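You operate a simulated robot arm through the tools that you are given. There is no shell and no other tool.

You run a simulated two-armed robot. Do the job below in one go: nothing can be reset, and whatever is moved stays where it is left.

JOB
Move the green card's tin from the carousel to the tins drawer.
Fine: leave the carousel at that word, shut the drawer and set the red knob to HOLD. Where these are worked on the way, their far stop is far enough and under half their travel is too little: tins drawer.

Only the result counts: the job must be done as asked and must still hold three seconds after the hand-in. Knocking over, shifting, dropping, spilling or breaking anything else fails it.

ROBOT AND FRAMES
Two 7-joint arms with fingered hands on one trunk that stands fixed in place. Base frame: the origin is at the foot of the trunk, x ahead of it, y to its left, z up. Lengths are in m, angles in degrees, forces in N, time in s.
The left shoulder is at [0.048, 0.163, 1.034], the right one opposite. Each reaches about 1.215 m from its shoulder. Payload 4 kg a hand.
Tool frame (each hand has its own): the origin (TCP) lies between the finger pads and is the grasp point; the fingertips stand 0.036 m ahead of it; z points along the fingers, y is the line along which they close. The gripper opens to 0.124 m; its body begins 0.042 m behind the TCP. The gripper is a hand of 4 fingers: y runs from the thumb to the fingers, the wrist lies at [-0.015, -0.099, -0.189] in the tool frame, and closing takes about 1.5 s.
Orientation is that of the tool frame in the base frame, as a unit quaternion [x, y, z, w]. With the fingers straight down and the wrist toward the robot, the tool's x, y and z point along [0, 1, 0], [1, 0, 0] and [0, 0, -1] of the base frame.

CONTROLS
- The arms move only by the tool arm_command. It takes "left_commands", "right_commands" or both (then of equal length, played together; a hand with none holds still); each is one flat list of numbers, 7 for each row, row after row: the shift along the base's x, y, z in units of 40 mm (1.0 is 40 mm), then the turn, a rotation vector about the base's x, y, z in units of 6 degrees (1.0 is 6 degrees), then the opening, from 0 (shut) to 1 (fully open). In form: [dx, dy, dz, rx, ry, rz, fingers, dx, dy, dz, rx, ry, rz, fingers, ...]. A call has 1 to 20 rows; each row shifts and turns the commanded pose from where the row before left it. A call with a number of a shift or a turn outside -1 to 1 is refused whole. Rows are played at 5 a second. More than 0.05 m and 8.6 degrees between two rows, or a gripper value outside its range, and nothing of the call is played. Where a pose cannot be reached the arm comes as near as it can. A force on the tool above 40 N (or 10 N above the force at the start of the call, whichever is more), or a blocked arm, ends the call early, and 0.2 s more pass. Each finger travels about 0.045 m/s and halts on what it meets, pressing with about 24 N; the grip force reading is that of the motor and also rises with nothing between the fingers. The clock runs only during rows and for 0.2 s after the last one: add rows that do not move to give the fingers time. The reply holds the time, the measured pose of the TCP, the force on the tool along the base axes, the opening and the grip force, in the units named above and with some noise, with the torque about the TCP (base axes, N m) and any sound that the robot's microphone picked up.
- Cameras (640 x 400 px; columns grow to the right, rows downward): "scene" is now at [0.1685, 0.0406, 1.3002]; the picture's right is [0.46, -0.89, -0.09], its down [-0.20, -0.01, -0.98] and it looks along [0.87, 0.47, -0.18] (base axes); focal length 237 px, centre (320, 200). "left" rides on the left gripper at [-0.075, -0.086, -0.123] in its tool frame; the picture's right is [-0.70, -0.34, 0.63], its down [0.64, -0.68, 0.35] and it looks along [0.32, 0.65, 0.69] (tool axes); focal length 275 px, centre (320, 200). "right" rides on the right gripper at [0.075, -0.086, -0.123] in its tool frame; the picture's right is [-0.70, 0.34, -0.63], its down [-0.64, -0.68, 0.35] and it looks along [-0.32, 0.65, 0.69] (tool axes); focal length 275 px, centre (320, 200). There is no depth. A picture from a camera that has moved, and an enlarged one, comes with that camera's place and axes in the base frame and with its lens. The place of the scene camera against the robot may be out by one fixed shift of up to 0.012 m in any direction.
- capture(camera): a new picture of that camera. The clock stands still meanwhile.
- raise_lower(by): moves the trunk up (or, below 0, down) by that many m; the arms and the scene camera ride with it, the base frame stays. It gives what a move gives, with no picture.
- preshape(shape, hand): the hand has 4 fingers and takes this shape, open, in about a second: jaw (thumb against the fingers, like two jaws); tri (thumb and two fingers); tip (a fingertip pinch); poke (one finger out to press); point (the index stretched); flat (the hand flat); cup (the hand cupped); fist (a fist). The gripper value then closes the fingers along that shape, each until it touches; the sizes above hold for jaw. It gives what a move gives, with no picture.
- aim_head(pan, tilt): turns the head with the scene camera to pan (to the left, within 86 degrees either way) and tilt (down, from -29 to 69), counted from straight ahead of the robot (the tilt from the chest, where the trunk bows). It gives what a move gives.
- close_up(camera, box): a new picture of the part [left, top, right, bottom] of that camera's present view, enlarged. The clock stands still meanwhile.
- close_job(): hands the job in; it is judged then, once.

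Places have to be worked out from the pictures, the camera data and where the tool is seen. Open the grippers and draw the arms clear of the work before you hand the job in, unless the task says otherwise.

The tools are called after "Emit:" as name(argument=value, ...) on one line, values as JSON. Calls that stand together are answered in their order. arm_command: Moves the arms, as the interface text tells. Its arguments: {"type":"object","properties":{"left_commands":{"type":"array"},"right_commands":{"type":"array"}},"required":[]} The other tools are called the same way: raise_lower (by) moves the trunk up or down; preshape (shape, hand) gives the hand a shape; aim_head (pan, tilt) turns the head that bears the scene camera; capture (camera) takes a picture; close_up (camera, box) takes an enlarged picture of a part of a camera's view; close_job () hands the job in.

At the start:

```text
clock: 0.0
left_ee_pos: [0.5987, 0.4954, 1.3616]
left_tool_rot: [0.707, 0.707, 0.0, 0.0]
left_wrist_force: [0.5, 0.0, 0.4]
left_wrist_torque: [0.05, 0.03, -0.02]
left_gripper_width: 0.1239
left_gripper_force: 0.1
left_shape: jaw
right_ee_pos: [0.8674, -0.1063, 1.3791]
right_tool_rot: [0.707, 0.707, 0.0, 0.0]
right_wrist_force: [-0.1, 0.3, -0.8]
right_wrist_torque: [-0.04, -0.02, -0.03]
right_gripper_width: 0.1238
right_gripper_force: 0.0
right_shape: jaw
trunk travel left (down, up): [-0.2, 0.278]
head pan, tilt (commanded): [27.8, 1.1]
```

scene: 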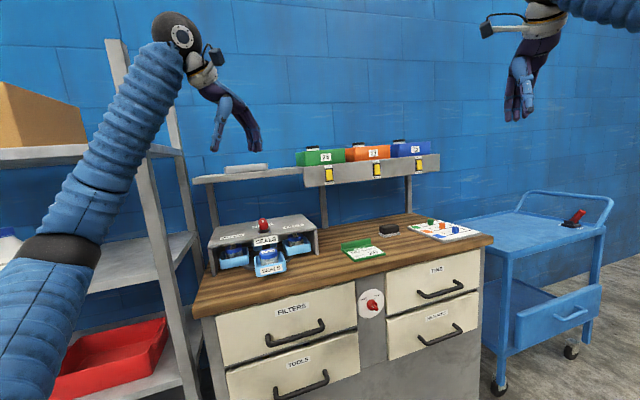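
right: 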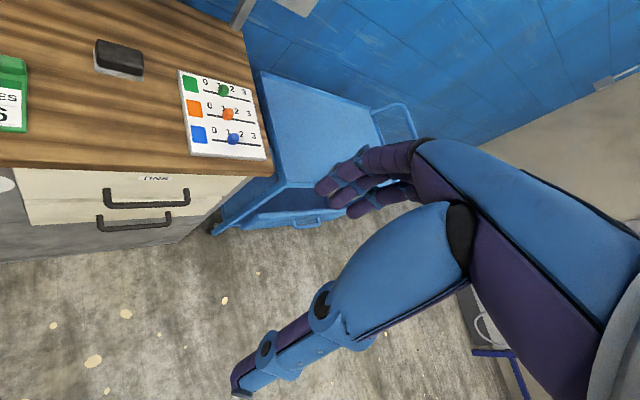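
left: 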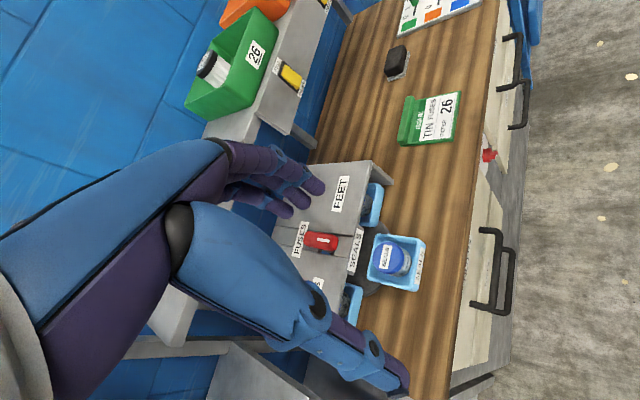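

I start by looking closely at the labels: the green card, the carousel, the drawers and the red knob.

Emit:
close_up(camera="scene", box=[200, 200, 330, 281])

Emit:
close_up(camera="scene", box=[330, 205, 490, 305])

Emit:
close_up(camera="scene", box=[335, 270, 495, 370])

Emit:
close_up(camera="left", box=[270, 150, 450, 330])

Emit:
close_up(camera="left", box=[380, 40, 520, 180])

```text
4.92 times, centred on (265, 240) of scene
camera zoom: at [0.1685, 0.0406, 1.3002], right [0.46, -0.89, -0.09], down [-0.2, -0.01, -0.98], along [0.87, 0.47, -0.18], focal length 1166 px, centre (591, 1)
```

zoom: 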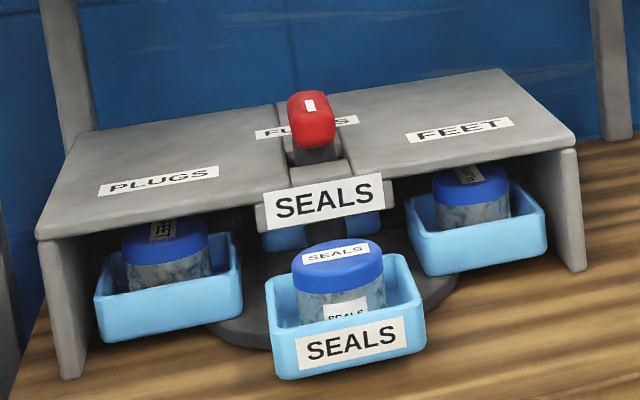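

```text
4.00 times, centred on (410, 255) of scene
camera zoom: at [0.1685, 0.0406, 1.3002], right [0.46, -0.89, -0.09], down [-0.2, -0.01, -0.98], along [0.87, 0.47, -0.18], focal length 947 px, centre (-40, -20)
```

zoom: 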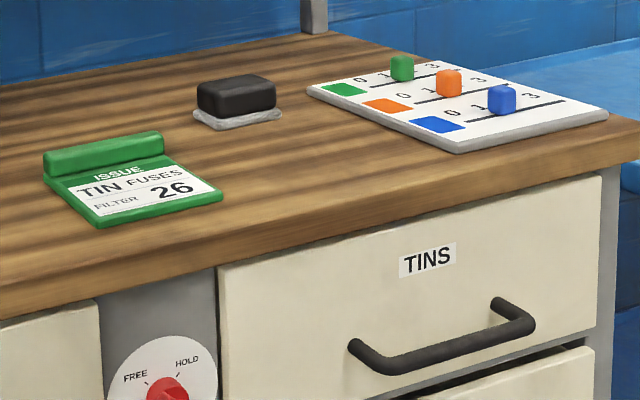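

```text
4.00 times, centred on (415, 320) of scene
camera zoom: at [0.1685, 0.0406, 1.3002], right [0.46, -0.89, -0.09], down [-0.2, -0.01, -0.98], along [0.87, 0.47, -0.18], focal length 947 px, centre (-60, -280)
```

zoom: 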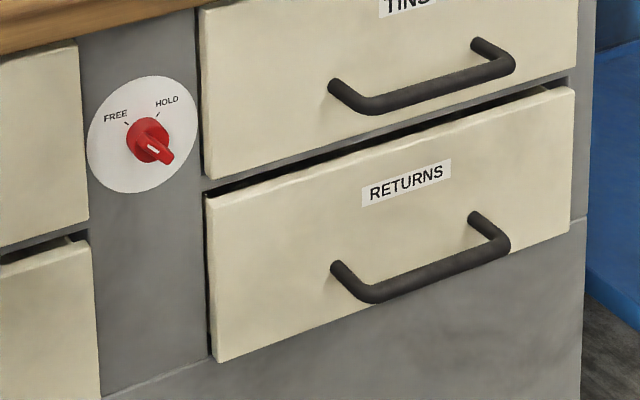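

```text
2.22 times, centred on (360, 240) of left
camera zoom: at [0.5128, 0.4212, 1.4845], right [-0.34, -0.7, -0.63], down [-0.68, 0.64, -0.35], along [0.65, 0.32, -0.69], focal length 612 px, centre (231, 111)
```

zoom: 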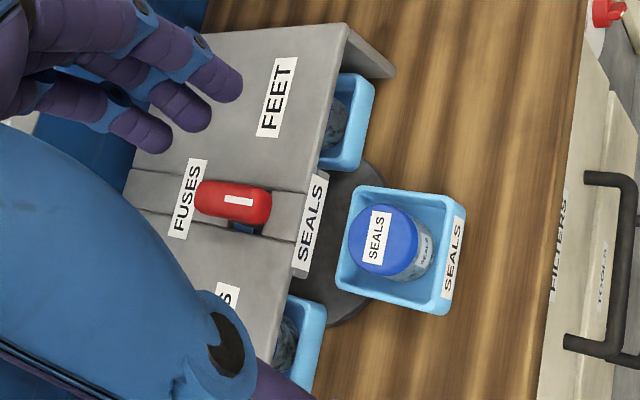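

```text
2.86 times, centred on (450, 110) of left
camera zoom: at [0.5128, 0.4212, 1.4845], right [-0.34, -0.7, -0.63], down [-0.68, 0.64, -0.35], along [0.65, 0.32, -0.69], focal length 786 px, centre (-51, 457)
```

zoom: 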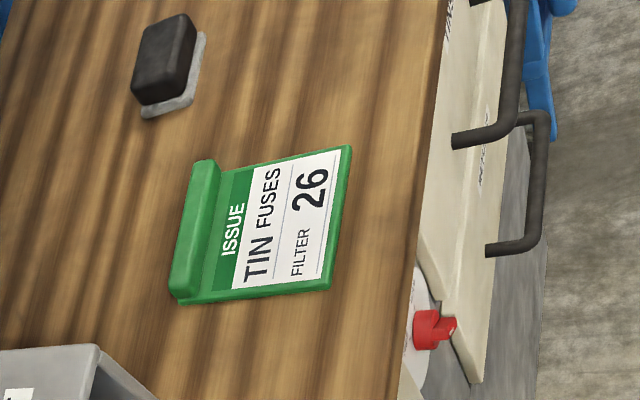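

The green card reads TIN FUSES; the carousel now shows SEALS in front. I look at the red knob and at the drawers and carousel handle from other views.

Emit:
close_up(camera="scene", box=[350, 280, 398, 310])

Emit:
close_up(camera="scene", box=[235, 205, 299, 245])

Emit:
capture(camera="left")

Emit:
close_up(camera="scene", box=[380, 230, 540, 330])

```text
13.33 times, centred on (374, 295) of scene
camera zoom: at [0.1685, 0.0406, 1.3002], right [0.46, -0.89, -0.09], down [-0.2, -0.01, -0.98], along [0.87, 0.47, -0.18], focal length 3157 px, centre (-400, -1067)
```

zoom: 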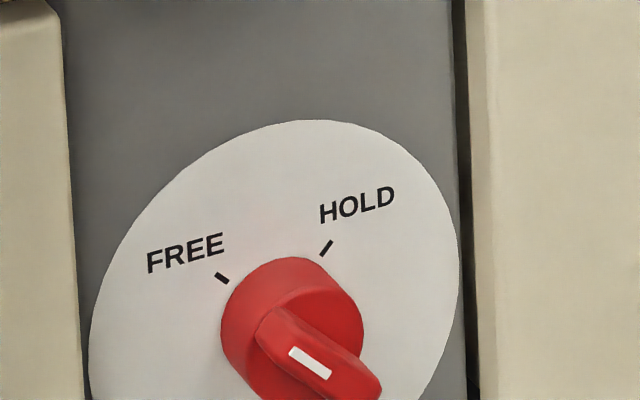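

```text
10.00 times, centred on (267, 225) of scene
camera zoom: at [0.1685, 0.0406, 1.3002], right [0.46, -0.89, -0.09], down [-0.2, -0.01, -0.98], along [0.87, 0.47, -0.18], focal length 2368 px, centre (850, -50)
```

zoom: 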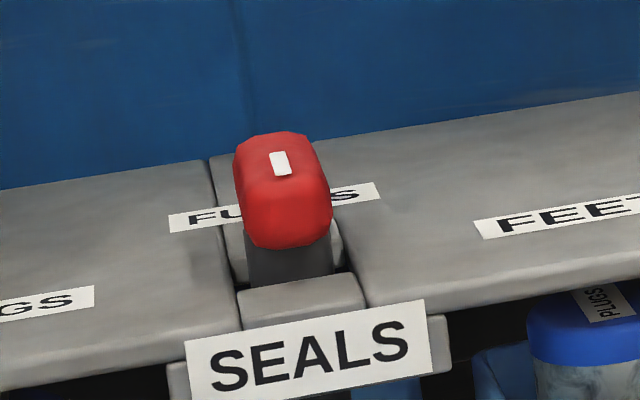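

```text
taken
camera left: at [0.5128, 0.4212, 1.4845], right [-0.34, -0.7, -0.63], down [-0.68, 0.64, -0.35], along [0.65, 0.32, -0.69], focal length 275 px, centre (320, 200)
```

left: 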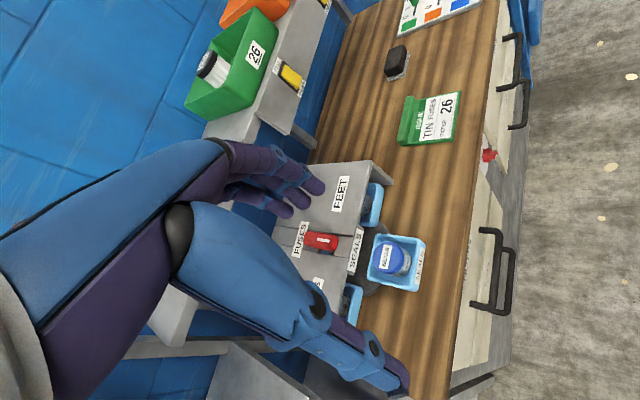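

```text
4.00 times, centred on (460, 280) of scene
camera zoom: at [0.1685, 0.0406, 1.3002], right [0.46, -0.89, -0.09], down [-0.2, -0.01, -0.98], along [0.87, 0.47, -0.18], focal length 947 px, centre (-240, -120)
```

zoom: 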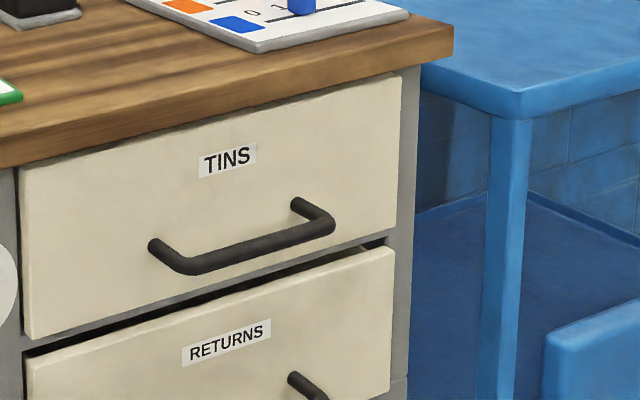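

The knob stands at FREE, and the bench is turned about 45°, with the carousel knob near (0.80, 0.63, 1.09) and the TINS handle near (1.07, 0.045, 0.76). I move the left hand above the carousel, turned by -45°, to see it better.

Emit:
arm_command(left_commands=[0.47, 0.27, -0.25, 0, 0, -0.94, 1, 0.47, 0.27, -0.25, 0, 0, -0.94, 1, 0.47, 0.27, -0.25, 0, 0, -0.94, 1, 0.47, 0.27, -0.25, 0, 0, -0.94, 1, 0.47, 0.27, -0.25, 0, 0, -0.94, 1, 0.47, 0.27, -0.25, 0, 0, -0.94, 1, 0.47, 0.27, -0.25, 0, 0, -0.94, 1, 0.47, 0.27, -0.25, 0, 0, -0.94, 1, 0, 0, 0, 0, 0, 0, 1])

Emit:
capture(camera="left")

Emit:
capture(camera="scene")

```text
clock: 2.0
left_ee_pos: [0.7464, 0.58, 1.2813]
left_tool_rot: [0.924, 0.382, -0.001, 0.001]
left_wrist_force: [-0.2, 0.4, 0.0]
left_wrist_torque: [-0.02, -0.02, 0.0]
left_gripper_width: 0.1239
left_gripper_force: 0.0
left_shape: jaw
right_ee_pos: [0.867, -0.1061, 1.3808]
right_tool_rot: [0.707, 0.707, 0.0, -0.001]
right_wrist_force: [-0.3, -0.7, 0.1]
right_wrist_torque: [-0.02, 0.02, 0.05]
right_gripper_width: 0.1237
right_gripper_force: 0.0
right_shape: jaw
trunk travel left (down, up): [-0.2, 0.278]
head pan, tilt (commanded): [27.8, 1.1]
```

```text
taken
camera left: at [0.6327, 0.5887, 1.4036], right [-0.73, -0.25, -0.63], down [-0.02, 0.94, -0.35], along [0.68, -0.24, -0.69], focal length 275 px, centre (320, 200)
```

left: 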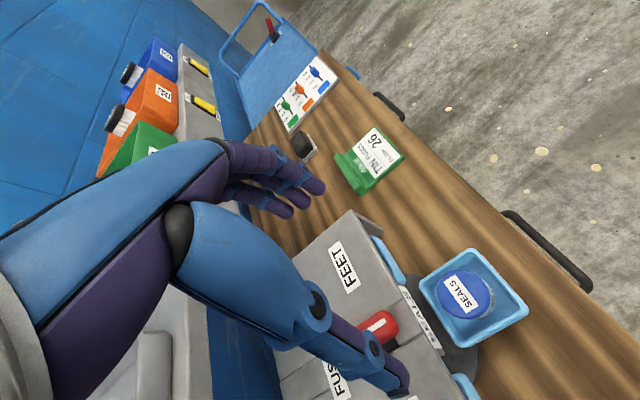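

```text
taken
camera scene: at [0.1679, 0.0406, 1.3004], right [0.46, -0.89, -0.09], down [-0.2, -0.01, -0.98], along [0.87, 0.47, -0.18], focal length 237 px, centre (320, 200)
```

scene: 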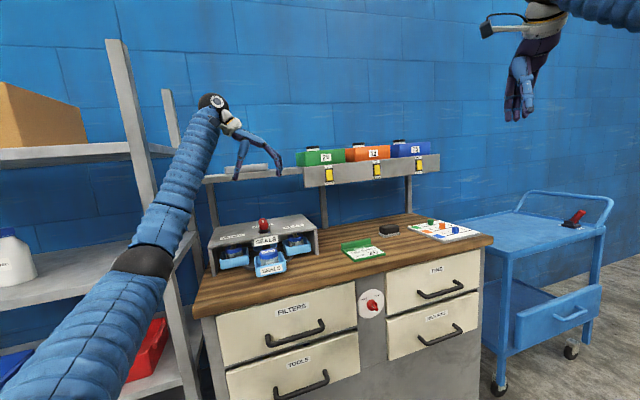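

The second view puts the SEALS tin's lid near (0.74, 0.57, 0.99) and the carousel handle near (0.795, 0.628, 1.10). I back the left hand off and turn it +90° to view the handle unobstructed and to test the wrist's turning range.

Emit:
arm_command(left_commands=[-0.167, -0.167, 0.033, 0, 0, 1, 1, -0.167, -0.167, 0.033, 0, 0, 1, 1, -0.167, -0.167, 0.033, 0, 0, 1, 1, -0.167, -0.167, 0.033, 0, 0, 1, 1, -0.167, -0.167, 0.033, 0, 0, 1, 1, -0.167, -0.167, 0.033, 0, 0, 1, 1, -0.167, -0.167, 0.033, 0, 0, 1, 1, -0.167, -0.167, 0.033, 0, 0, 1, 1, -0.167, -0.167, 0.033, 0, 0, 1, 1, -0.167, -0.167, 0.033, 0, 0, 1, 1, -0.167, -0.167, 0.033, 0, 0, 1, 1, -0.167, -0.167, 0.033, 0, 0, 1, 1, -0.167, -0.167, 0.033, 0, 0, 1, 1, -0.167, -0.167, 0.033, 0, 0, 1, 1, -0.167, -0.167, 0.033, 0, 0, 1, 1, 0, 0, 0, 0, 0, 0, 1])

Emit:
capture(camera="left")

```text
clock: 5.4
left_ee_pos: [0.6471, 0.4833, 1.3003]
left_tool_rot: [0.382, 0.924, -0.001, -0.001]
left_wrist_force: [0.5, 0.1, -1.1]
left_wrist_torque: [-0.02, 0.01, 0.02]
left_gripper_width: 0.124
left_gripper_force: 0.0
left_shape: jaw
right_ee_pos: [0.8675, -0.1056, 1.3795]
right_tool_rot: [0.707, 0.707, -0.001, -0.001]
right_wrist_force: [0.7, 0.5, 0.1]
right_wrist_torque: [0.0, 0.02, 0.0]
right_gripper_width: 0.1236
right_gripper_force: 0.2
right_shape: jaw
trunk travel left (down, up): [-0.2, 0.278]
head pan, tilt (commanded): [27.8, 1.1]
```

```text
taken
camera left: at [0.6405, 0.3702, 1.4224], right [0.25, -0.73, -0.63], down [-0.94, -0.03, -0.34], along [0.24, 0.68, -0.69], focal length 275 px, centre (320, 200)
```

left: 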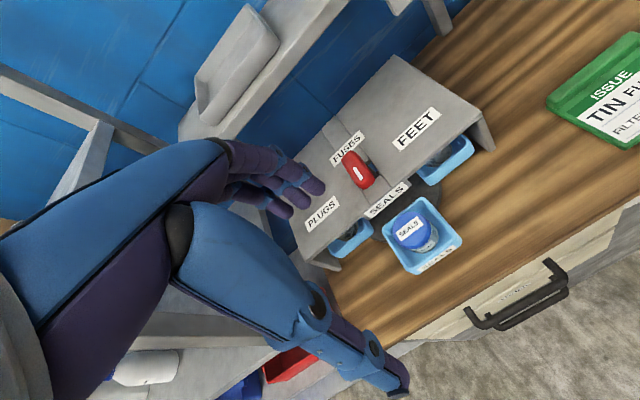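

Yaw +45° is reached, and the carousel is clearly visible. I enlarge it.

Emit:
close_up(camera="left", box=[300, 120, 460, 280])

Emit:
close_up(camera="left", box=[325, 140, 389, 204])

```text
2.50 times, centred on (380, 200) of left
camera zoom: at [0.6405, 0.3702, 1.4224], right [0.25, -0.73, -0.63], down [-0.94, -0.03, -0.34], along [0.24, 0.68, -0.69], focal length 688 px, centre (170, 200)
```

zoom: 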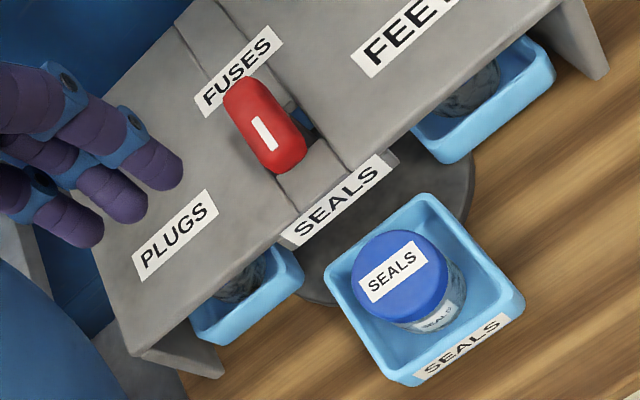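

```text
6.25 times, centred on (357, 172) of left
camera zoom: at [0.6405, 0.3702, 1.4224], right [0.25, -0.73, -0.63], down [-0.94, -0.03, -0.34], along [0.24, 0.68, -0.69], focal length 1720 px, centre (89, 375)
```

zoom: 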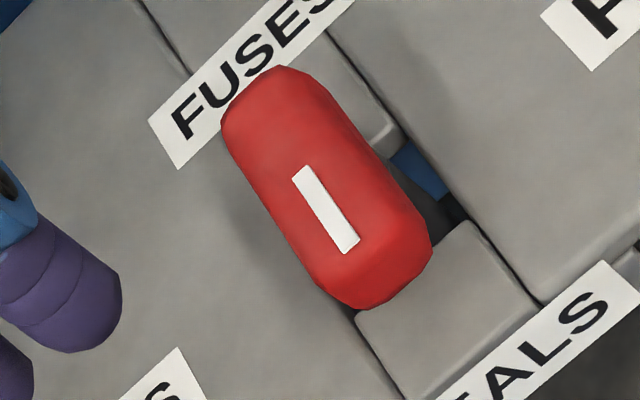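

The handle's mark sits near (0.804, 0.635, 1.085), its axis about (0.81, 0.64), the cover top near z 1.03 and the tin lid near (0.743, 0.574, 0.98). I test in free air whether the left hand can reach yaw +135°.

Emit:
arm_command(left_commands=[0, 0, 0, 0, 0, 1, 1, 0, 0, 0, 0, 0, 1, 1, 0, 0, 0, 0, 0, 1, 1, 0, 0, 0, 0, 0, 1, 1, 0, 0, 0, 0, 0, 1, 1, 0, 0, 0, 0, 0, 1, 1, 0, 0, 0, 0, 0, 1, 1, 0, 0, 0, 0, 0, 1, 1, 0, 0, 0, 0, 0, 1, 1, 0, 0, 0, 0, 0, 1, 1, 0, 0, 0, 0, 0, 1, 1, 0, 0, 0, 0, 0, 1, 1, 0, 0, 0, 0, 0, 1, 1, 0, 0, 0, 0, 0, 1, 1, 0, 0, 0, 0, 0, 1, 1, 0, 0, 0, 0, 0, 0, 1])

Emit:
capture(camera="left")

Emit:
capture(camera="scene")

```text
clock: 8.8
left_ee_pos: [0.7234, 0.4389, 1.164]
left_tool_rot: [-0.377, 0.926, -0.01, 0.013]
left_wrist_force: [0.3, -0.2, 0.2]
left_wrist_torque: [-0.05, -0.02, 0.0]
left_gripper_width: 0.1236
left_gripper_force: 0.0
left_shape: jaw
left hand out of reach, approached as far as the arm can: row 8, 9, 10, 11, 12, 13, 14, 15
right_ee_pos: [0.8673, -0.1069, 1.3809]
right_tool_rot: [0.707, 0.707, 0.0, 0.0]
right_wrist_force: [0.0, 0.2, 0.7]
right_wrist_torque: [0.02, 0.02, 0.03]
right_gripper_width: 0.1236
right_gripper_force: 0.2
right_shape: jaw
trunk travel left (down, up): [-0.2, 0.278]
head pan, tilt (commanded): [27.8, 1.1]
```

```text
taken
camera left: at [0.8328, 0.4306, 1.29], right [0.75, 0.24, -0.61], down [0.03, -0.94, -0.34], along [-0.66, 0.24, -0.72], focal length 275 px, centre (320, 200)
```

left: 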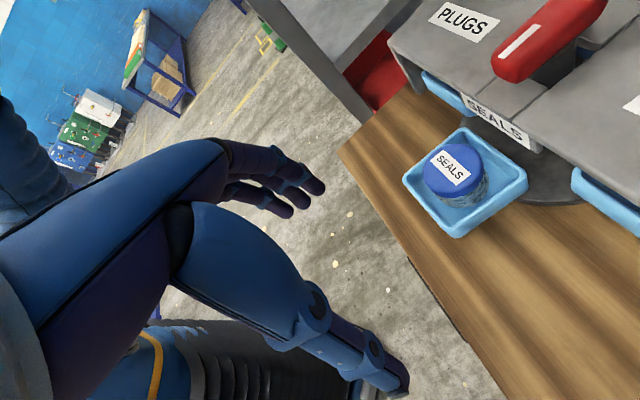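

```text
taken
camera scene: at [0.1677, 0.0404, 1.3006], right [0.46, -0.89, -0.09], down [-0.2, -0.01, -0.98], along [0.87, 0.47, -0.18], focal length 237 px, centre (320, 200)
```

scene: 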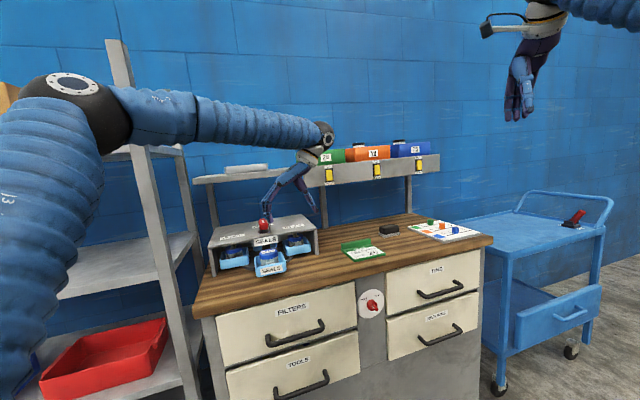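

Yaw 135° was only met with the position drifting to (0.72, 0.44, 1.16), so from there the wrist range is limited. I turn back by 45° and see where the hand goes.

Emit:
arm_command(left_commands=[0, 0, 0.2, 0, 0, -1, 1, 0, 0, 0.2, 0, 0, -1, 1, 0, 0, 0.2, 0, 0, -1, 1, 0, 0, 0.2, 0, 0, -1, 1, 0, 0, 0.2, 0, 0, -1, 1, 0, 0, 0, 0, 0, 0, 1])

```text
clock: 10.2
left_ee_pos: [0.7242, 0.4377, 1.2026]
left_tool_rot: [-0.13, 0.992, -0.001, 0.0]
left_wrist_force: [-0.4, -0.4, 0.0]
left_wrist_torque: [-0.03, 0.02, -0.02]
left_gripper_width: 0.1237
left_gripper_force: 0.1
left_shape: jaw
right_ee_pos: [0.8676, -0.1068, 1.3807]
right_tool_rot: [0.707, 0.707, 0.0, 0.0]
right_wrist_force: [-0.9, -1.1, -1.4]
right_wrist_torque: [0.0, 0.0, 0.0]
right_gripper_width: 0.1237
right_gripper_force: 0.0
right_shape: jaw
trunk travel left (down, up): [-0.2, 0.278]
head pan, tilt (commanded): [27.8, 1.1]
```

The command restarts from the actual pose, and yaw 105° is reachable here. I move over the carousel handle at z 1.20 keeping this yaw, to see what range there is on the spot.

Emit:
arm_command(left_commands=[0.36, 0.84, 0, 0, 0, 0, 1, 0.36, 0.84, 0, 0, 0, 0, 1, 0.36, 0.84, 0, 0, 0, 0, 1, 0.36, 0.84, 0, 0, 0, 0, 1, 0.36, 0.84, 0, 0, 0, 0, 1, 0.36, 0.84, 0, 0, 0, 0, 1, 0, 0, 0, 0, 0, 0, 1])

Emit:
capture(camera="left")

Emit:
capture(camera="scene")

```text
clock: 11.8
left_ee_pos: [0.809, 0.6386, 1.2046]
left_tool_rot: [-0.13, 0.992, -0.001, 0.001]
left_wrist_force: [0.7, 0.2, 0.1]
left_wrist_torque: [0.01, -0.03, -0.02]
left_gripper_width: 0.1236
left_gripper_force: 0.1
left_shape: jaw
right_ee_pos: [0.8673, -0.1076, 1.3814]
right_tool_rot: [0.707, 0.707, 0.0, 0.0]
right_wrist_force: [-0.4, -0.8, 0.9]
right_wrist_torque: [0.0, -0.02, 0.0]
right_gripper_width: 0.1234
right_gripper_force: 0.0
right_shape: jaw
trunk travel left (down, up): [-0.2, 0.278]
head pan, tilt (commanded): [27.8, 1.1]
```

```text
taken
camera left: at [0.9044, 0.5748, 1.3279], right [0.76, -0.15, -0.63], down [-0.45, -0.82, -0.35], along [-0.47, 0.55, -0.69], focal length 275 px, centre (320, 200)
```

left: 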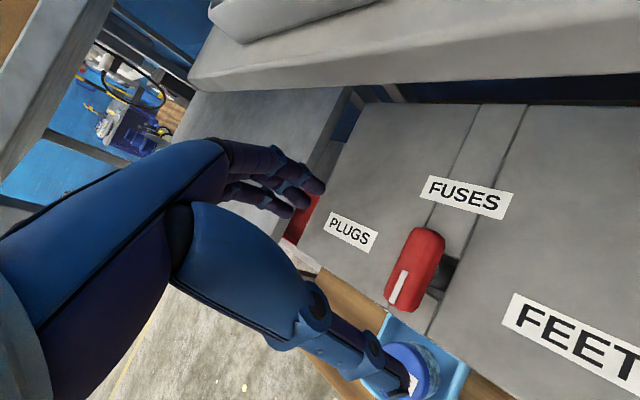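

```text
taken
camera scene: at [0.1678, 0.04, 1.3005], right [0.46, -0.88, -0.09], down [-0.2, -0.01, -0.98], along [0.87, 0.47, -0.18], focal length 237 px, centre (320, 200)
```

scene: 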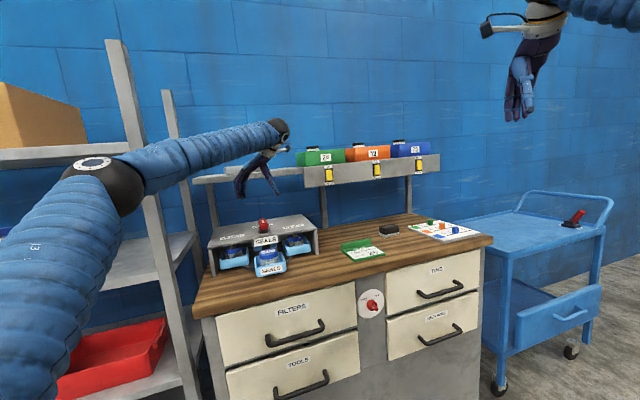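

From this yaw the handle is clear. I enlarge it to measure its place exactly.

Emit:
close_up(camera="left", box=[360, 200, 488, 328])

```text
3.12 times, centred on (424, 264) of left
camera zoom: at [0.9044, 0.5748, 1.3279], right [0.76, -0.15, -0.63], down [-0.45, -0.82, -0.35], along [-0.47, 0.55, -0.69], focal length 860 px, centre (-5, 0)
```

zoom: 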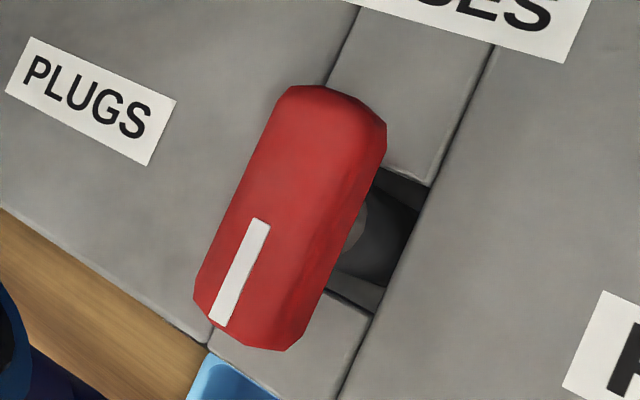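

Two views agree on the handle axis at (0.818, 0.648) with its top at z 1.085; the bar is about 0.07 long and the mark runs from its centre to the SEALS end. I now test yaw 135° right here at z 1.19.

Emit:
arm_command(left_commands=[0.05, 0.05, -0.05, 0, 0, 1, 1, 0.05, 0.05, -0.05, 0, 0, 1, 1, 0.05, 0.05, -0.05, 0, 0, 1, 1, 0.05, 0.05, -0.05, 0, 0, 1, 1, 0.03, 0.03, -0.05, 0, 0, 1, 1, 0, 0, 0, 0, 0, 0, 1])

```text
clock: 13.2
left_ee_pos: [0.8229, 0.6538, 1.175]
left_tool_rot: [-0.374, 0.927, -0.004, 0.015]
left_wrist_force: [0.1, -0.1, -0.1]
left_wrist_torque: [0.03, 0.02, 0.02]
left_gripper_width: 0.1239
left_gripper_force: 0.0
left_shape: jaw
left hand out of reach, approached as far as the arm can: row 5
right_ee_pos: [0.8656, -0.107, 1.3812]
right_tool_rot: [0.706, 0.708, 0.0, 0.001]
right_wrist_force: [-0.3, -0.4, -0.8]
right_wrist_torque: [0.01, -0.04, 0.01]
right_gripper_width: 0.1235
right_gripper_force: 0.1
right_shape: jaw
trunk travel left (down, up): [-0.2, 0.278]
head pan, tilt (commanded): [27.8, 1.1]
```

Yaw 135° is just reachable at z 1.175 and lower should be easier. I descend to z 1.10 there, with the open jaws either side of the bar, and check.

Emit:
arm_command(left_commands=[-0.03, -0.03, -0.45, 0, 0, 0, 1, -0.03, -0.03, -0.45, 0, 0, 0, 1, -0.03, -0.04, -0.48, 0, 0, 0.1, 1, -0.03, -0.04, -0.48, 0, 0, 0.1, 1, 0, 0, 0, 0, 0, 0, 1])

Emit:
capture(camera="left")

Emit:
close_up(camera="scene", box=[200, 160, 360, 260])

```text
clock: 13.9
left_ee_pos: [0.8202, 0.6519, 1.136]
left_tool_rot: [-0.385, 0.923, -0.003, 0.013]
left_wrist_force: [-3.9, -2.7, 20.1]
left_wrist_torque: [0.09, -2.87, -0.35]
left_gripper_width: 0.1239
left_gripper_force: 0.0
left_shape: jaw
left hand out of reach, approached as far as the arm can: row 1
right_ee_pos: [0.8671, -0.1076, 1.3815]
right_tool_rot: [0.707, 0.707, 0.0, 0.0]
right_wrist_force: [-0.1, 0.4, -0.1]
right_wrist_torque: [-0.02, 0.0, -0.03]
right_gripper_width: 0.1238
right_gripper_force: 0.1
right_shape: jaw
trunk travel left (down, up): [-0.2, 0.278]
head pan, tilt (commanded): [27.8, 1.1]
stopped in row 3 (left hand): the force on the tool passed its limit at 91 N (the readings are from after the stop); the commanded pose is now the measured one
```

```text
taken
camera left: at [0.9302, 0.6446, 1.2626], right [0.74, 0.26, -0.61], down [0.04, -0.94, -0.35], along [-0.67, 0.24, -0.71], focal length 275 px, centre (320, 200)
```

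left: 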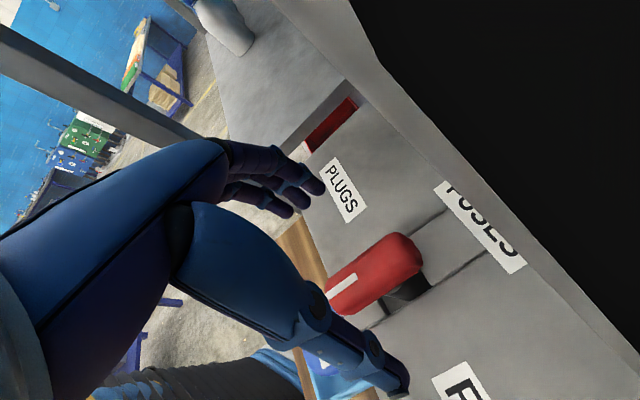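

```text
4.00 times, centred on (280, 210) of scene
camera zoom: at [0.1665, 0.0396, 1.3006], right [0.46, -0.88, -0.09], down [-0.2, -0.01, -0.98], along [0.87, 0.47, -0.18], focal length 947 px, centre (480, 160)
```

zoom: 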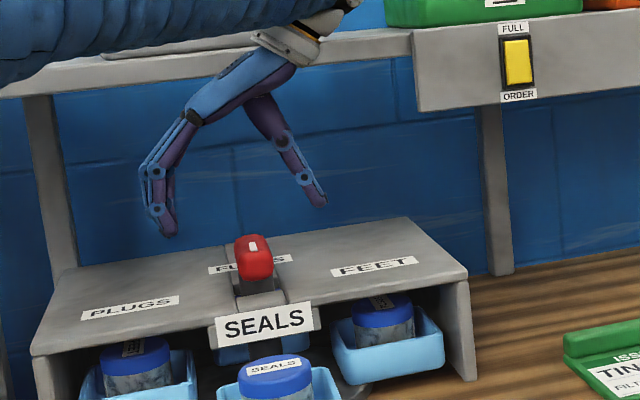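

The force and picture show that the camera side of the hand came down on the shelf edge at this yaw. I lift straight up, then away from the shelf toward the robot, turning back to +45°.

Emit:
arm_command(left_commands=[0, 0, 0.6, 0, 0, 0, 1, 0, 0, 0.8, 0, 0, 0, 1, -0.4, -0.4, 0.4, 0, 0, 0, 1, -0.5, -0.5, 0, 0, 0, -0.5, 1, -0.5, -0.5, 0, 0, 0, -1, 1, -0.5, -0.5, 0, 0, 0, -1, 1, -0.3, -0.3, 0, 0, 0, -1, 1, 0, 0, 0, 0, 0, -1, 1, 0, 0, 0, 0, 0, -1, 1, 0, 0, 0, 0, 0, -1, 1, 0, 0, 0, 0, 0, -1, 1, 0, 0, 0, 0, 0, -1, 1, 0, 0, 0, 0, 0, -1, 1, 0, 0, 0, 0, 0, -1, 1, 0, 0, 0, 0, 0, -1, 1, 0, 0, 0, 0, 0, -1, 1, 0, 0, 0, 0, 0, -1, 1, 0, 0, 0, 0, 0, -1, 1, 0, 0, 0, 0, 0, 0, 1])

Emit:
capture(camera="left")

Emit:
capture(camera="scene")

```text
clock: 17.9
left_ee_pos: [0.7395, 0.5745, 1.1716]
left_tool_rot: [0.356, 0.934, -0.007, 0.007]
left_wrist_force: [-0.6, 0.2, -0.1]
left_wrist_torque: [-0.02, -0.03, 0.05]
left_gripper_width: 0.124
left_gripper_force: 0.0
left_shape: jaw
left hand out of reach, approached as far as the arm can: row 2, 3
right_ee_pos: [0.8675, -0.1062, 1.3803]
right_tool_rot: [0.707, 0.707, -0.001, 0.0]
right_wrist_force: [0.5, -0.2, -0.1]
right_wrist_torque: [-0.02, 0.0, 0.02]
right_gripper_width: 0.1237
right_gripper_force: 0.1
right_shape: jaw
trunk travel left (down, up): [-0.2, 0.278]
head pan, tilt (commanded): [27.8, 1.1]
```

```text
taken
camera left: at [0.7372, 0.4627, 1.2966], right [0.3, -0.73, -0.62], down [-0.93, -0.08, -0.35], along [0.2, 0.68, -0.7], focal length 275 px, centre (320, 200)
```

left: 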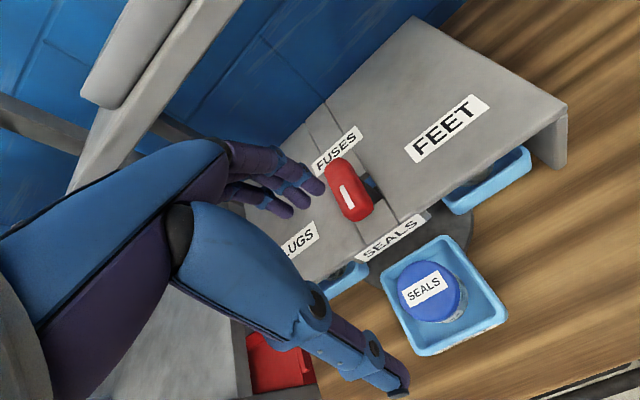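

```text
taken
camera scene: at [0.1684, 0.0404, 1.3003], right [0.46, -0.88, -0.09], down [-0.2, -0.01, -0.98], along [0.87, 0.47, -0.18], focal length 237 px, centre (320, 200)
```

scene: 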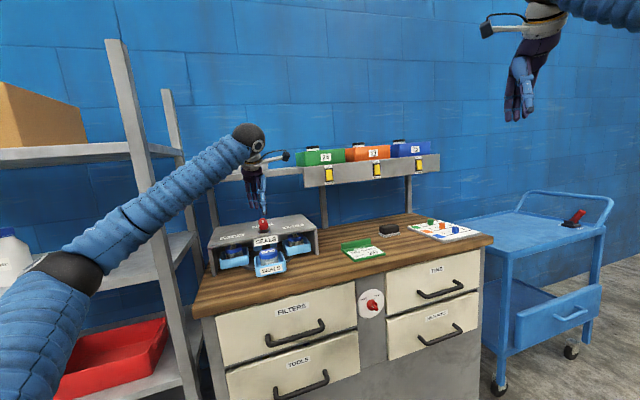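

Nothing was moved. At the handle only yaws from about -45° to +45° keep clear of the shelf, so I will turn in two 90° grips. I turn the hand to -45° and bring it over the handle at z about 1.19.

Emit:
arm_command(left_commands=[0, 0, 0.03, 0, 0, -0.97, 1, 0, 0, 0.03, 0, 0, -0.97, 1, 0, 0, 0.03, 0, 0, -0.97, 1, 0, 0, 0.03, 0, 0, -0.97, 1, 0, 0, 0.03, 0, 0, -0.97, 1, 0, 0, 0.03, 0, 0, -0.97, 1, 0, 0, 0.03, 0, 0, -0.97, 1, 0, 0, 0.03, 0, 0, -0.97, 1, 0, 0, 0.03, 0, 0, -0.97, 1, 0, 0, 0.03, 0, 0, -0.97, 1, 0, 0, 0.03, 0, 0, -0.97, 1, 0, 0, 0.03, 0, 0, -0.97, 1, 0, 0, 0.03, 0, 0, -0.97, 1, 0, 0, 0.03, 0, 0, -0.97, 1, 0, 0, 0.03, 0, 0, -0.97, 1, 0, 0, 0.03, 0, 0, -0.97, 1, 0.65, 0.61, 0, 0, 0, 0, 1, 0.65, 0.61, 0, 0, 0, 0, 1, 0.66, 0.61, 0, 0, 0, 0, 1, 0, 0, 0, 0, 0, 0, 1])

Emit:
capture(camera="left")

Emit:
capture(camera="scene")

```text
clock: 22.1
left_ee_pos: [0.8215, 0.6461, 1.1907]
left_tool_rot: [0.923, 0.385, -0.01, -0.001]
left_wrist_force: [-0.9, -0.1, 0.3]
left_wrist_torque: [-0.02, -0.01, 0.02]
left_gripper_width: 0.1239
left_gripper_force: 0.0
left_shape: jaw
right_ee_pos: [0.8679, -0.1061, 1.3796]
right_tool_rot: [0.707, 0.707, 0.0, 0.0]
right_wrist_force: [0.8, 0.0, 0.3]
right_wrist_torque: [-0.01, 0.02, 0.03]
right_gripper_width: 0.1238
right_gripper_force: 0.0
right_shape: jaw
trunk travel left (down, up): [-0.2, 0.278]
head pan, tilt (commanded): [27.8, 1.1]
```

```text
taken
camera left: at [0.7092, 0.6553, 1.3156], right [-0.74, -0.26, -0.62], down [-0.03, 0.94, -0.35], along [0.67, -0.24, -0.7], focal length 275 px, centre (320, 200)
```

left: 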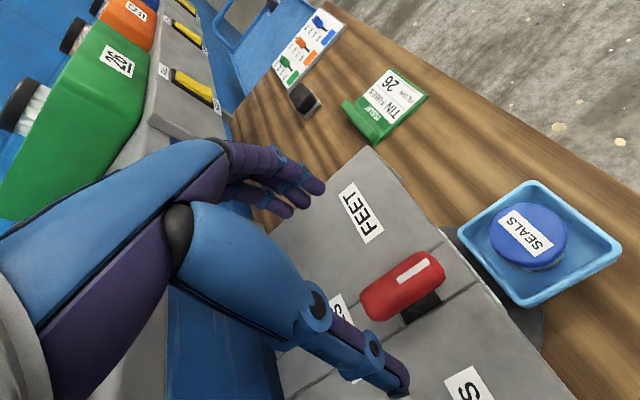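

```text
taken
camera scene: at [0.1682, 0.0408, 1.3003], right [0.46, -0.89, -0.09], down [-0.2, -0.01, -0.98], along [0.87, 0.47, -0.18], focal length 237 px, centre (320, 200)
```

scene: 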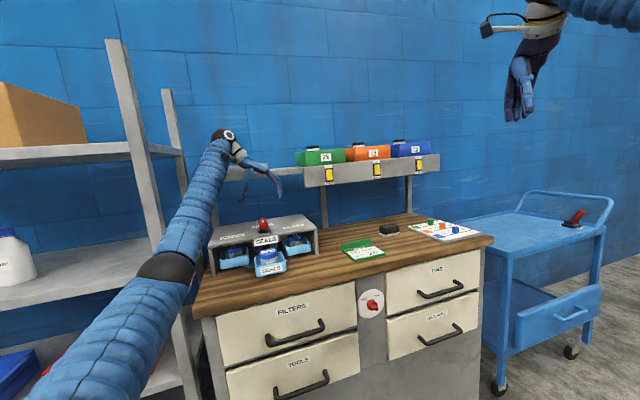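

This view again puts the handle axis within a few millimetres of (0.818, 0.647). I level the hand, lower it to z 1.086 and look before closing.

Emit:
arm_command(left_commands=[-0.03, 0.01, -0.655, 0.014, -0.045, 0, 1, -0.02, 0.01, -0.655, 0.014, -0.045, 0, 1, -0.02, 0, -0.655, 0.014, -0.045, 0, 1, -0.02, 0, -0.655, 0.014, -0.045, 0, 1, 0, 0, 0, 0, 0, 0, 1])

Emit:
capture(camera="left")

Emit:
close_up(camera="scene", box=[200, 140, 360, 260])

```text
clock: 23.3
left_ee_pos: [0.815, 0.6456, 1.0893]
left_tool_rot: [0.923, 0.384, 0.001, -0.001]
left_wrist_force: [0.9, 0.1, 0.5]
left_wrist_torque: [0.03, 0.0, -0.01]
left_gripper_width: 0.1239
left_gripper_force: 0.1
left_shape: jaw
right_ee_pos: [0.8667, -0.1065, 1.3814]
right_tool_rot: [0.707, 0.707, -0.001, 0.0]
right_wrist_force: [-0.4, 0.0, 0.3]
right_wrist_torque: [0.02, -0.03, 0.01]
right_gripper_width: 0.1236
right_gripper_force: 0.1
right_shape: jaw
trunk travel left (down, up): [-0.2, 0.278]
head pan, tilt (commanded): [27.8, 1.1]
```

```text
taken
camera left: at [0.7008, 0.6535, 1.2121], right [-0.73, -0.26, -0.64], down [-0.03, 0.94, -0.34], along [0.68, -0.23, -0.69], focal length 275 px, centre (320, 200)
```

left: 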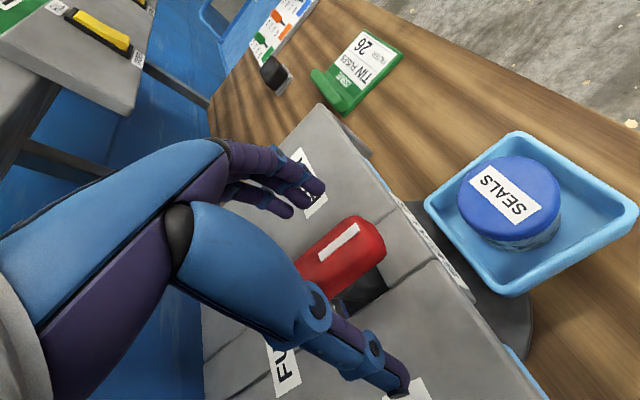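

```text
3.33 times, centred on (280, 200) of scene
camera zoom: at [0.1681, 0.0404, 1.3004], right [0.46, -0.88, -0.09], down [-0.2, -0.01, -0.98], along [0.87, 0.47, -0.18], focal length 789 px, centre (453, 200)
```

zoom: 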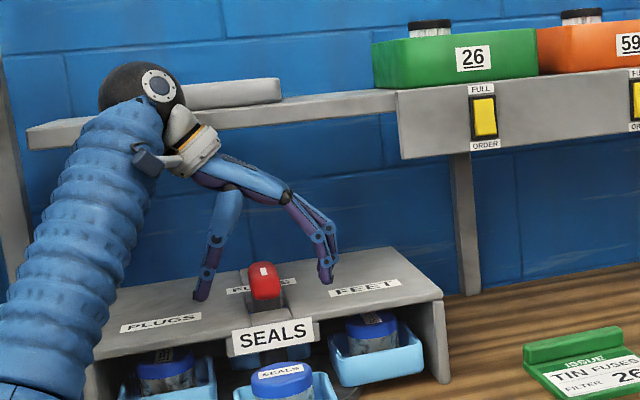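

The TCP coincides with the bar's axis within a few millimetres, with fingers on the FEET side and thumb on the PLUGS side. I close the jaws on the bar.

Emit:
arm_command(left_commands=[0, 0, 0, 0, 0, 0, 0.6, 0, 0, 0, 0, 0, 0, 0.3, 0, 0, 0, 0, 0, 0, 0, 0, 0, 0, 0, 0, 0, 0, 0, 0, 0, 0, 0, 0, 0, 0, 0, 0, 0, 0, 0, 0, 0, 0, 0, 0, 0, 0, 0, 0, 0, 0, 0, 0, 0, 0, 0, 0, 0, 0, 0, 0, 0])

Emit:
capture(camera="left")

```text
clock: 25.3
left_ee_pos: [0.814, 0.6465, 1.0904]
left_tool_rot: [0.923, 0.384, 0.001, 0.0]
left_wrist_force: [-2.3, 3.0, -1.1]
left_wrist_torque: [-0.3, -0.37, -0.08]
left_gripper_width: 0.0428
left_gripper_force: 23.9
left_shape: jaw
right_ee_pos: [0.8688, -0.1053, 1.3801]
right_tool_rot: [0.707, 0.707, 0.0, 0.0]
right_wrist_force: [-0.2, 0.2, 0.2]
right_wrist_torque: [0.03, 0.02, 0.04]
right_gripper_width: 0.1236
right_gripper_force: 0.0
right_shape: jaw
trunk travel left (down, up): [-0.2, 0.278]
head pan, tilt (commanded): [27.8, 1.1]
```

```text
taken
camera left: at [0.7009, 0.6542, 1.2116], right [-0.73, -0.26, -0.63], down [-0.03, 0.94, -0.34], along [0.68, -0.23, -0.69], focal length 275 px, centre (320, 200)
```

left: 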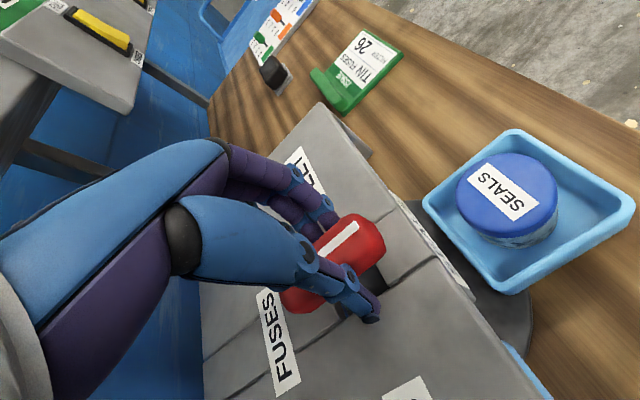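

The bar is held at width 0.043 with 24 N. I turn it 30° counter-clockwise as a first step and look.

Emit:
arm_command(left_commands=[0, 0, 0, 0, 0, 0.8, 0, 0, 0, 0, 0, 0, 0.8, 0, 0, 0, 0, 0, 0, 0.8, 0, 0, 0, 0, 0, 0, 0.8, 0, 0, 0, 0, 0, 0, 0.8, 0, 0, 0, 0, 0, 0, 0.8, 0, 0, 0, 0, 0, 0, 0, 0])

Emit:
capture(camera="left")

Emit:
close_up(camera="scene", box=[200, 160, 360, 280])

```text
clock: 26.9
left_ee_pos: [0.814, 0.6441, 1.0889]
left_tool_rot: [0.799, 0.601, 0.002, 0.0]
left_wrist_force: [-10.7, -21.5, 4.0]
left_wrist_torque: [-1.22, -0.26, -1.21]
left_gripper_width: 0.0419
left_gripper_force: 23.9
left_shape: jaw
right_ee_pos: [0.8665, -0.1088, 1.3812]
right_tool_rot: [0.707, 0.707, 0.0, -0.001]
right_wrist_force: [0.6, -0.2, 0.3]
right_wrist_torque: [-0.02, -0.02, 0.0]
right_gripper_width: 0.1235
right_gripper_force: 0.1
right_shape: jaw
trunk travel left (down, up): [-0.2, 0.278]
head pan, tilt (commanded): [27.8, 1.1]
```

```text
taken
camera left: at [0.7104, 0.5969, 1.2111], right [-0.52, -0.57, -0.64], down [-0.48, 0.81, -0.34], along [0.71, 0.13, -0.69], focal length 275 px, centre (320, 200)
```

left: 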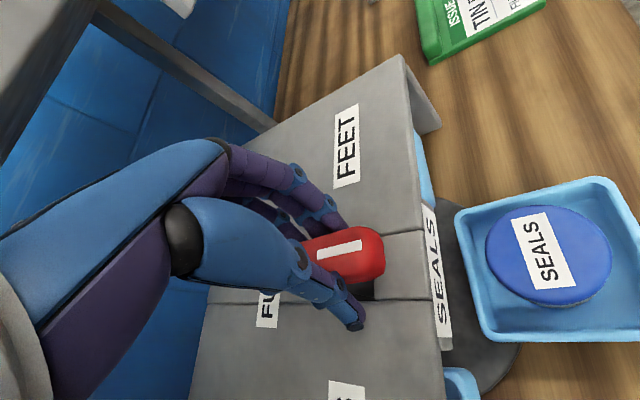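

```text
3.33 times, centred on (280, 220) of scene
camera zoom: at [0.1672, 0.0384, 1.3005], right [0.46, -0.89, -0.09], down [-0.2, -0.01, -0.98], along [0.87, 0.47, -0.18], focal length 789 px, centre (453, 133)
```

zoom: 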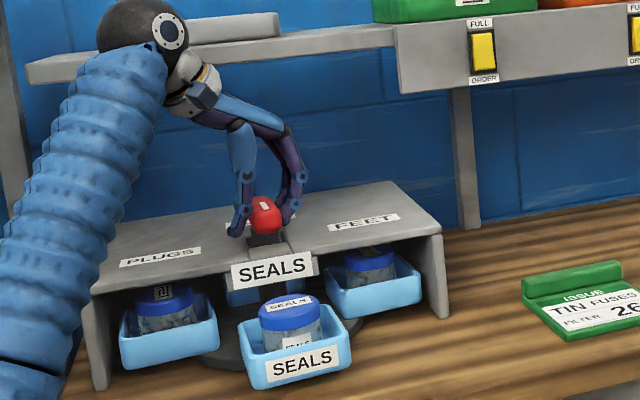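

The carousel has begun to turn, though the bar lags the hand a bit (torque about 1.2 N m). I keep turning and watch the force.

Emit:
arm_command(left_commands=[0, 0, 0, 0, 0, 0.7, 0, 0, 0, 0, 0, 0, 0.7, 0, 0, 0, 0, 0, 0, 0.7, 0, 0, 0, 0, 0, 0, 0.7, 0, 0, 0, 0, 0, 0, 0.7, 0, 0, 0, 0, 0, 0, 0, 0])

Emit:
capture(camera="left")

Emit:
close_up(camera="scene", box=[200, 160, 360, 280])

```text
clock: 28.1
left_ee_pos: [0.8147, 0.6424, 1.0892]
left_tool_rot: [0.693, 0.721, 0.001, 0.002]
left_wrist_force: [-4.9, -28.8, 7.4]
left_wrist_torque: [-1.53, -0.58, -2.0]
left_gripper_width: 0.0409
left_gripper_force: 23.6
left_shape: jaw
right_ee_pos: [0.8663, -0.1079, 1.3811]
right_tool_rot: [0.707, 0.708, 0.0, 0.0]
right_wrist_force: [-0.3, 0.0, -0.7]
right_wrist_torque: [-0.04, 0.01, -0.04]
right_gripper_width: 0.1238
right_gripper_force: 0.1
right_shape: jaw
trunk travel left (down, up): [-0.2, 0.278]
head pan, tilt (commanded): [27.8, 1.1]
stopped in row 5 (left hand): the force on the tool passed its limit at 42 N (the readings are from after the stop); the commanded pose is now the measured one
```

```text
taken
camera left: at [0.7318, 0.5644, 1.2109], right [-0.31, -0.71, -0.63], down [-0.7, 0.62, -0.35], along [0.64, 0.34, -0.69], focal length 275 px, centre (320, 200)
```

left: 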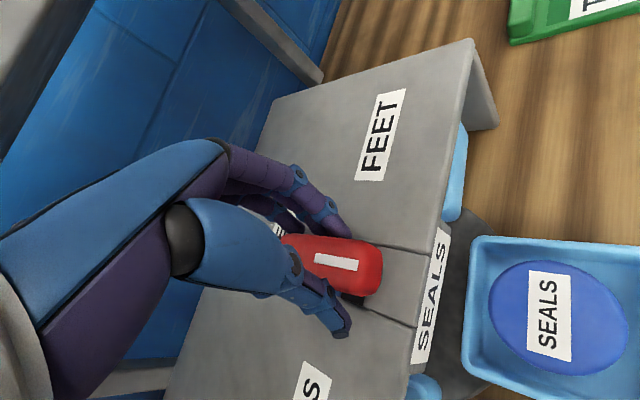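

```text
3.33 times, centred on (280, 220) of scene
camera zoom: at [0.1676, 0.0392, 1.3005], right [0.46, -0.88, -0.09], down [-0.2, -0.01, -0.98], along [0.87, 0.47, -0.18], focal length 789 px, centre (453, 133)
```

zoom: 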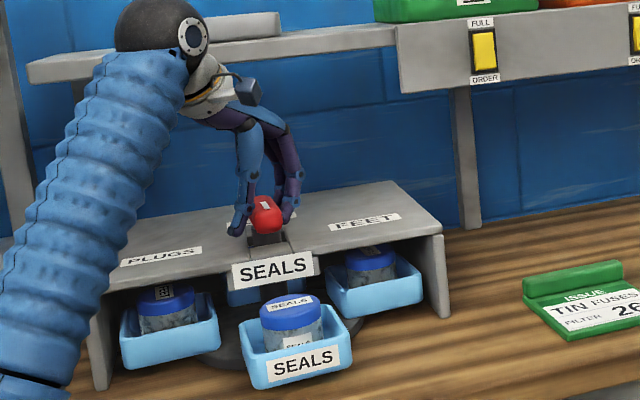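

The bar stays about 8° off while the hand goes on; something resists this direction. I open the jaws to see whether it springs back.

Emit:
arm_command(left_commands=[0, 0, 0, 0, 0, 0, 0.3, 0, 0, 0, 0, 0, 0, 0.6, 0, 0, 0, 0, 0, 0, 0.8, 0, 0, 0, 0, 0, 0, 0.8, 0, 0, 0, 0, 0, 0, 0.8])

Emit:
capture(camera="left")

Emit:
close_up(camera="scene", box=[200, 160, 360, 280])

```text
clock: 29.3
left_ee_pos: [0.815, 0.6463, 1.0861]
left_tool_rot: [0.691, 0.723, 0.0, -0.001]
left_wrist_force: [0.0, 0.0, -1.3]
left_wrist_torque: [-0.01, 0.0, -0.01]
left_gripper_width: 0.0991
left_gripper_force: 0.0
left_shape: jaw
right_ee_pos: [0.8678, -0.1054, 1.3798]
right_tool_rot: [0.707, 0.707, 0.0, 0.0]
right_wrist_force: [-0.2, 1.3, -0.2]
right_wrist_torque: [0.02, 0.05, -0.01]
right_gripper_width: 0.1238
right_gripper_force: 0.0
right_shape: jaw
trunk travel left (down, up): [-0.2, 0.278]
head pan, tilt (commanded): [27.8, 1.1]
```

```text
taken
camera left: at [0.7325, 0.5692, 1.2084], right [-0.31, -0.71, -0.63], down [-0.71, 0.61, -0.35], along [0.63, 0.34, -0.69], focal length 275 px, centre (320, 200)
```

left: 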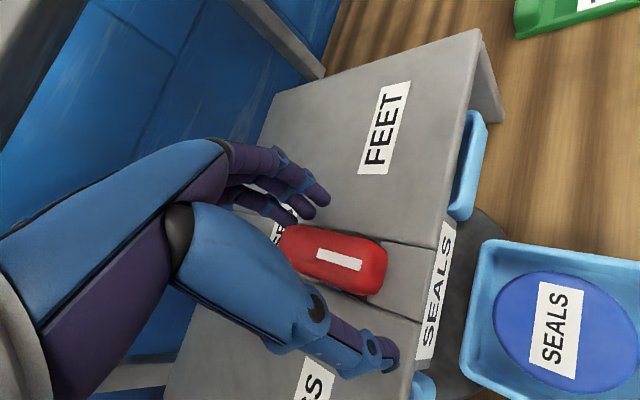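

```text
3.33 times, centred on (280, 220) of scene
camera zoom: at [0.1684, 0.0411, 1.3002], right [0.46, -0.88, -0.09], down [-0.2, -0.01, -0.98], along [0.87, 0.47, -0.18], focal length 789 px, centre (453, 133)
```

zoom: 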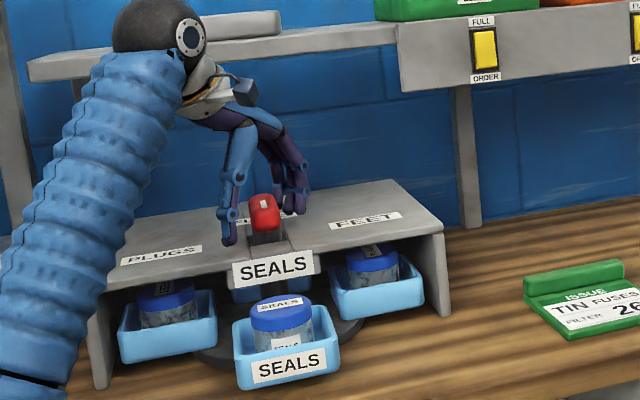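

It springs back, so that was a stop (or lock) for that direction. I check the red knob's exact setting before trying the other way.

Emit:
close_up(camera="scene", box=[350, 285, 398, 325])

Emit:
close_up(camera="left", box=[240, 200, 440, 325])

```text
10.00 times, centred on (374, 305) of scene
camera zoom: at [0.1684, 0.0411, 1.3002], right [0.46, -0.88, -0.09], down [-0.2, -0.01, -0.98], along [0.87, 0.47, -0.18], focal length 2368 px, centre (-220, -850)
```

zoom: 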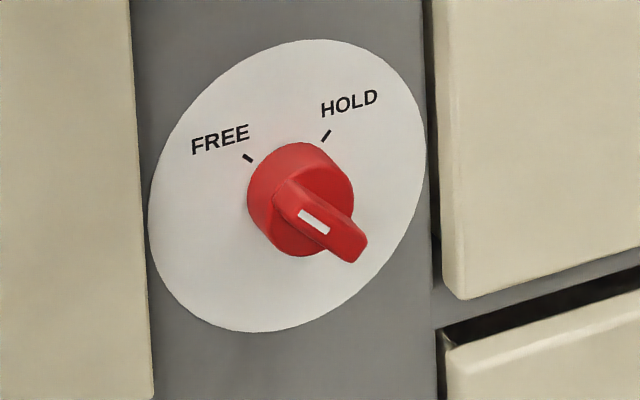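

```text
3.20 times, centred on (340, 262) of left
camera zoom: at [0.7325, 0.5692, 1.2084], right [-0.31, -0.71, -0.63], down [-0.71, 0.61, -0.35], along [0.63, 0.34, -0.69], focal length 881 px, centre (256, 0)
```

zoom: 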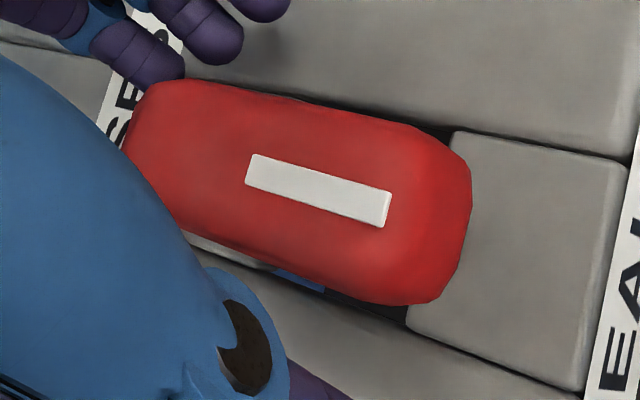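

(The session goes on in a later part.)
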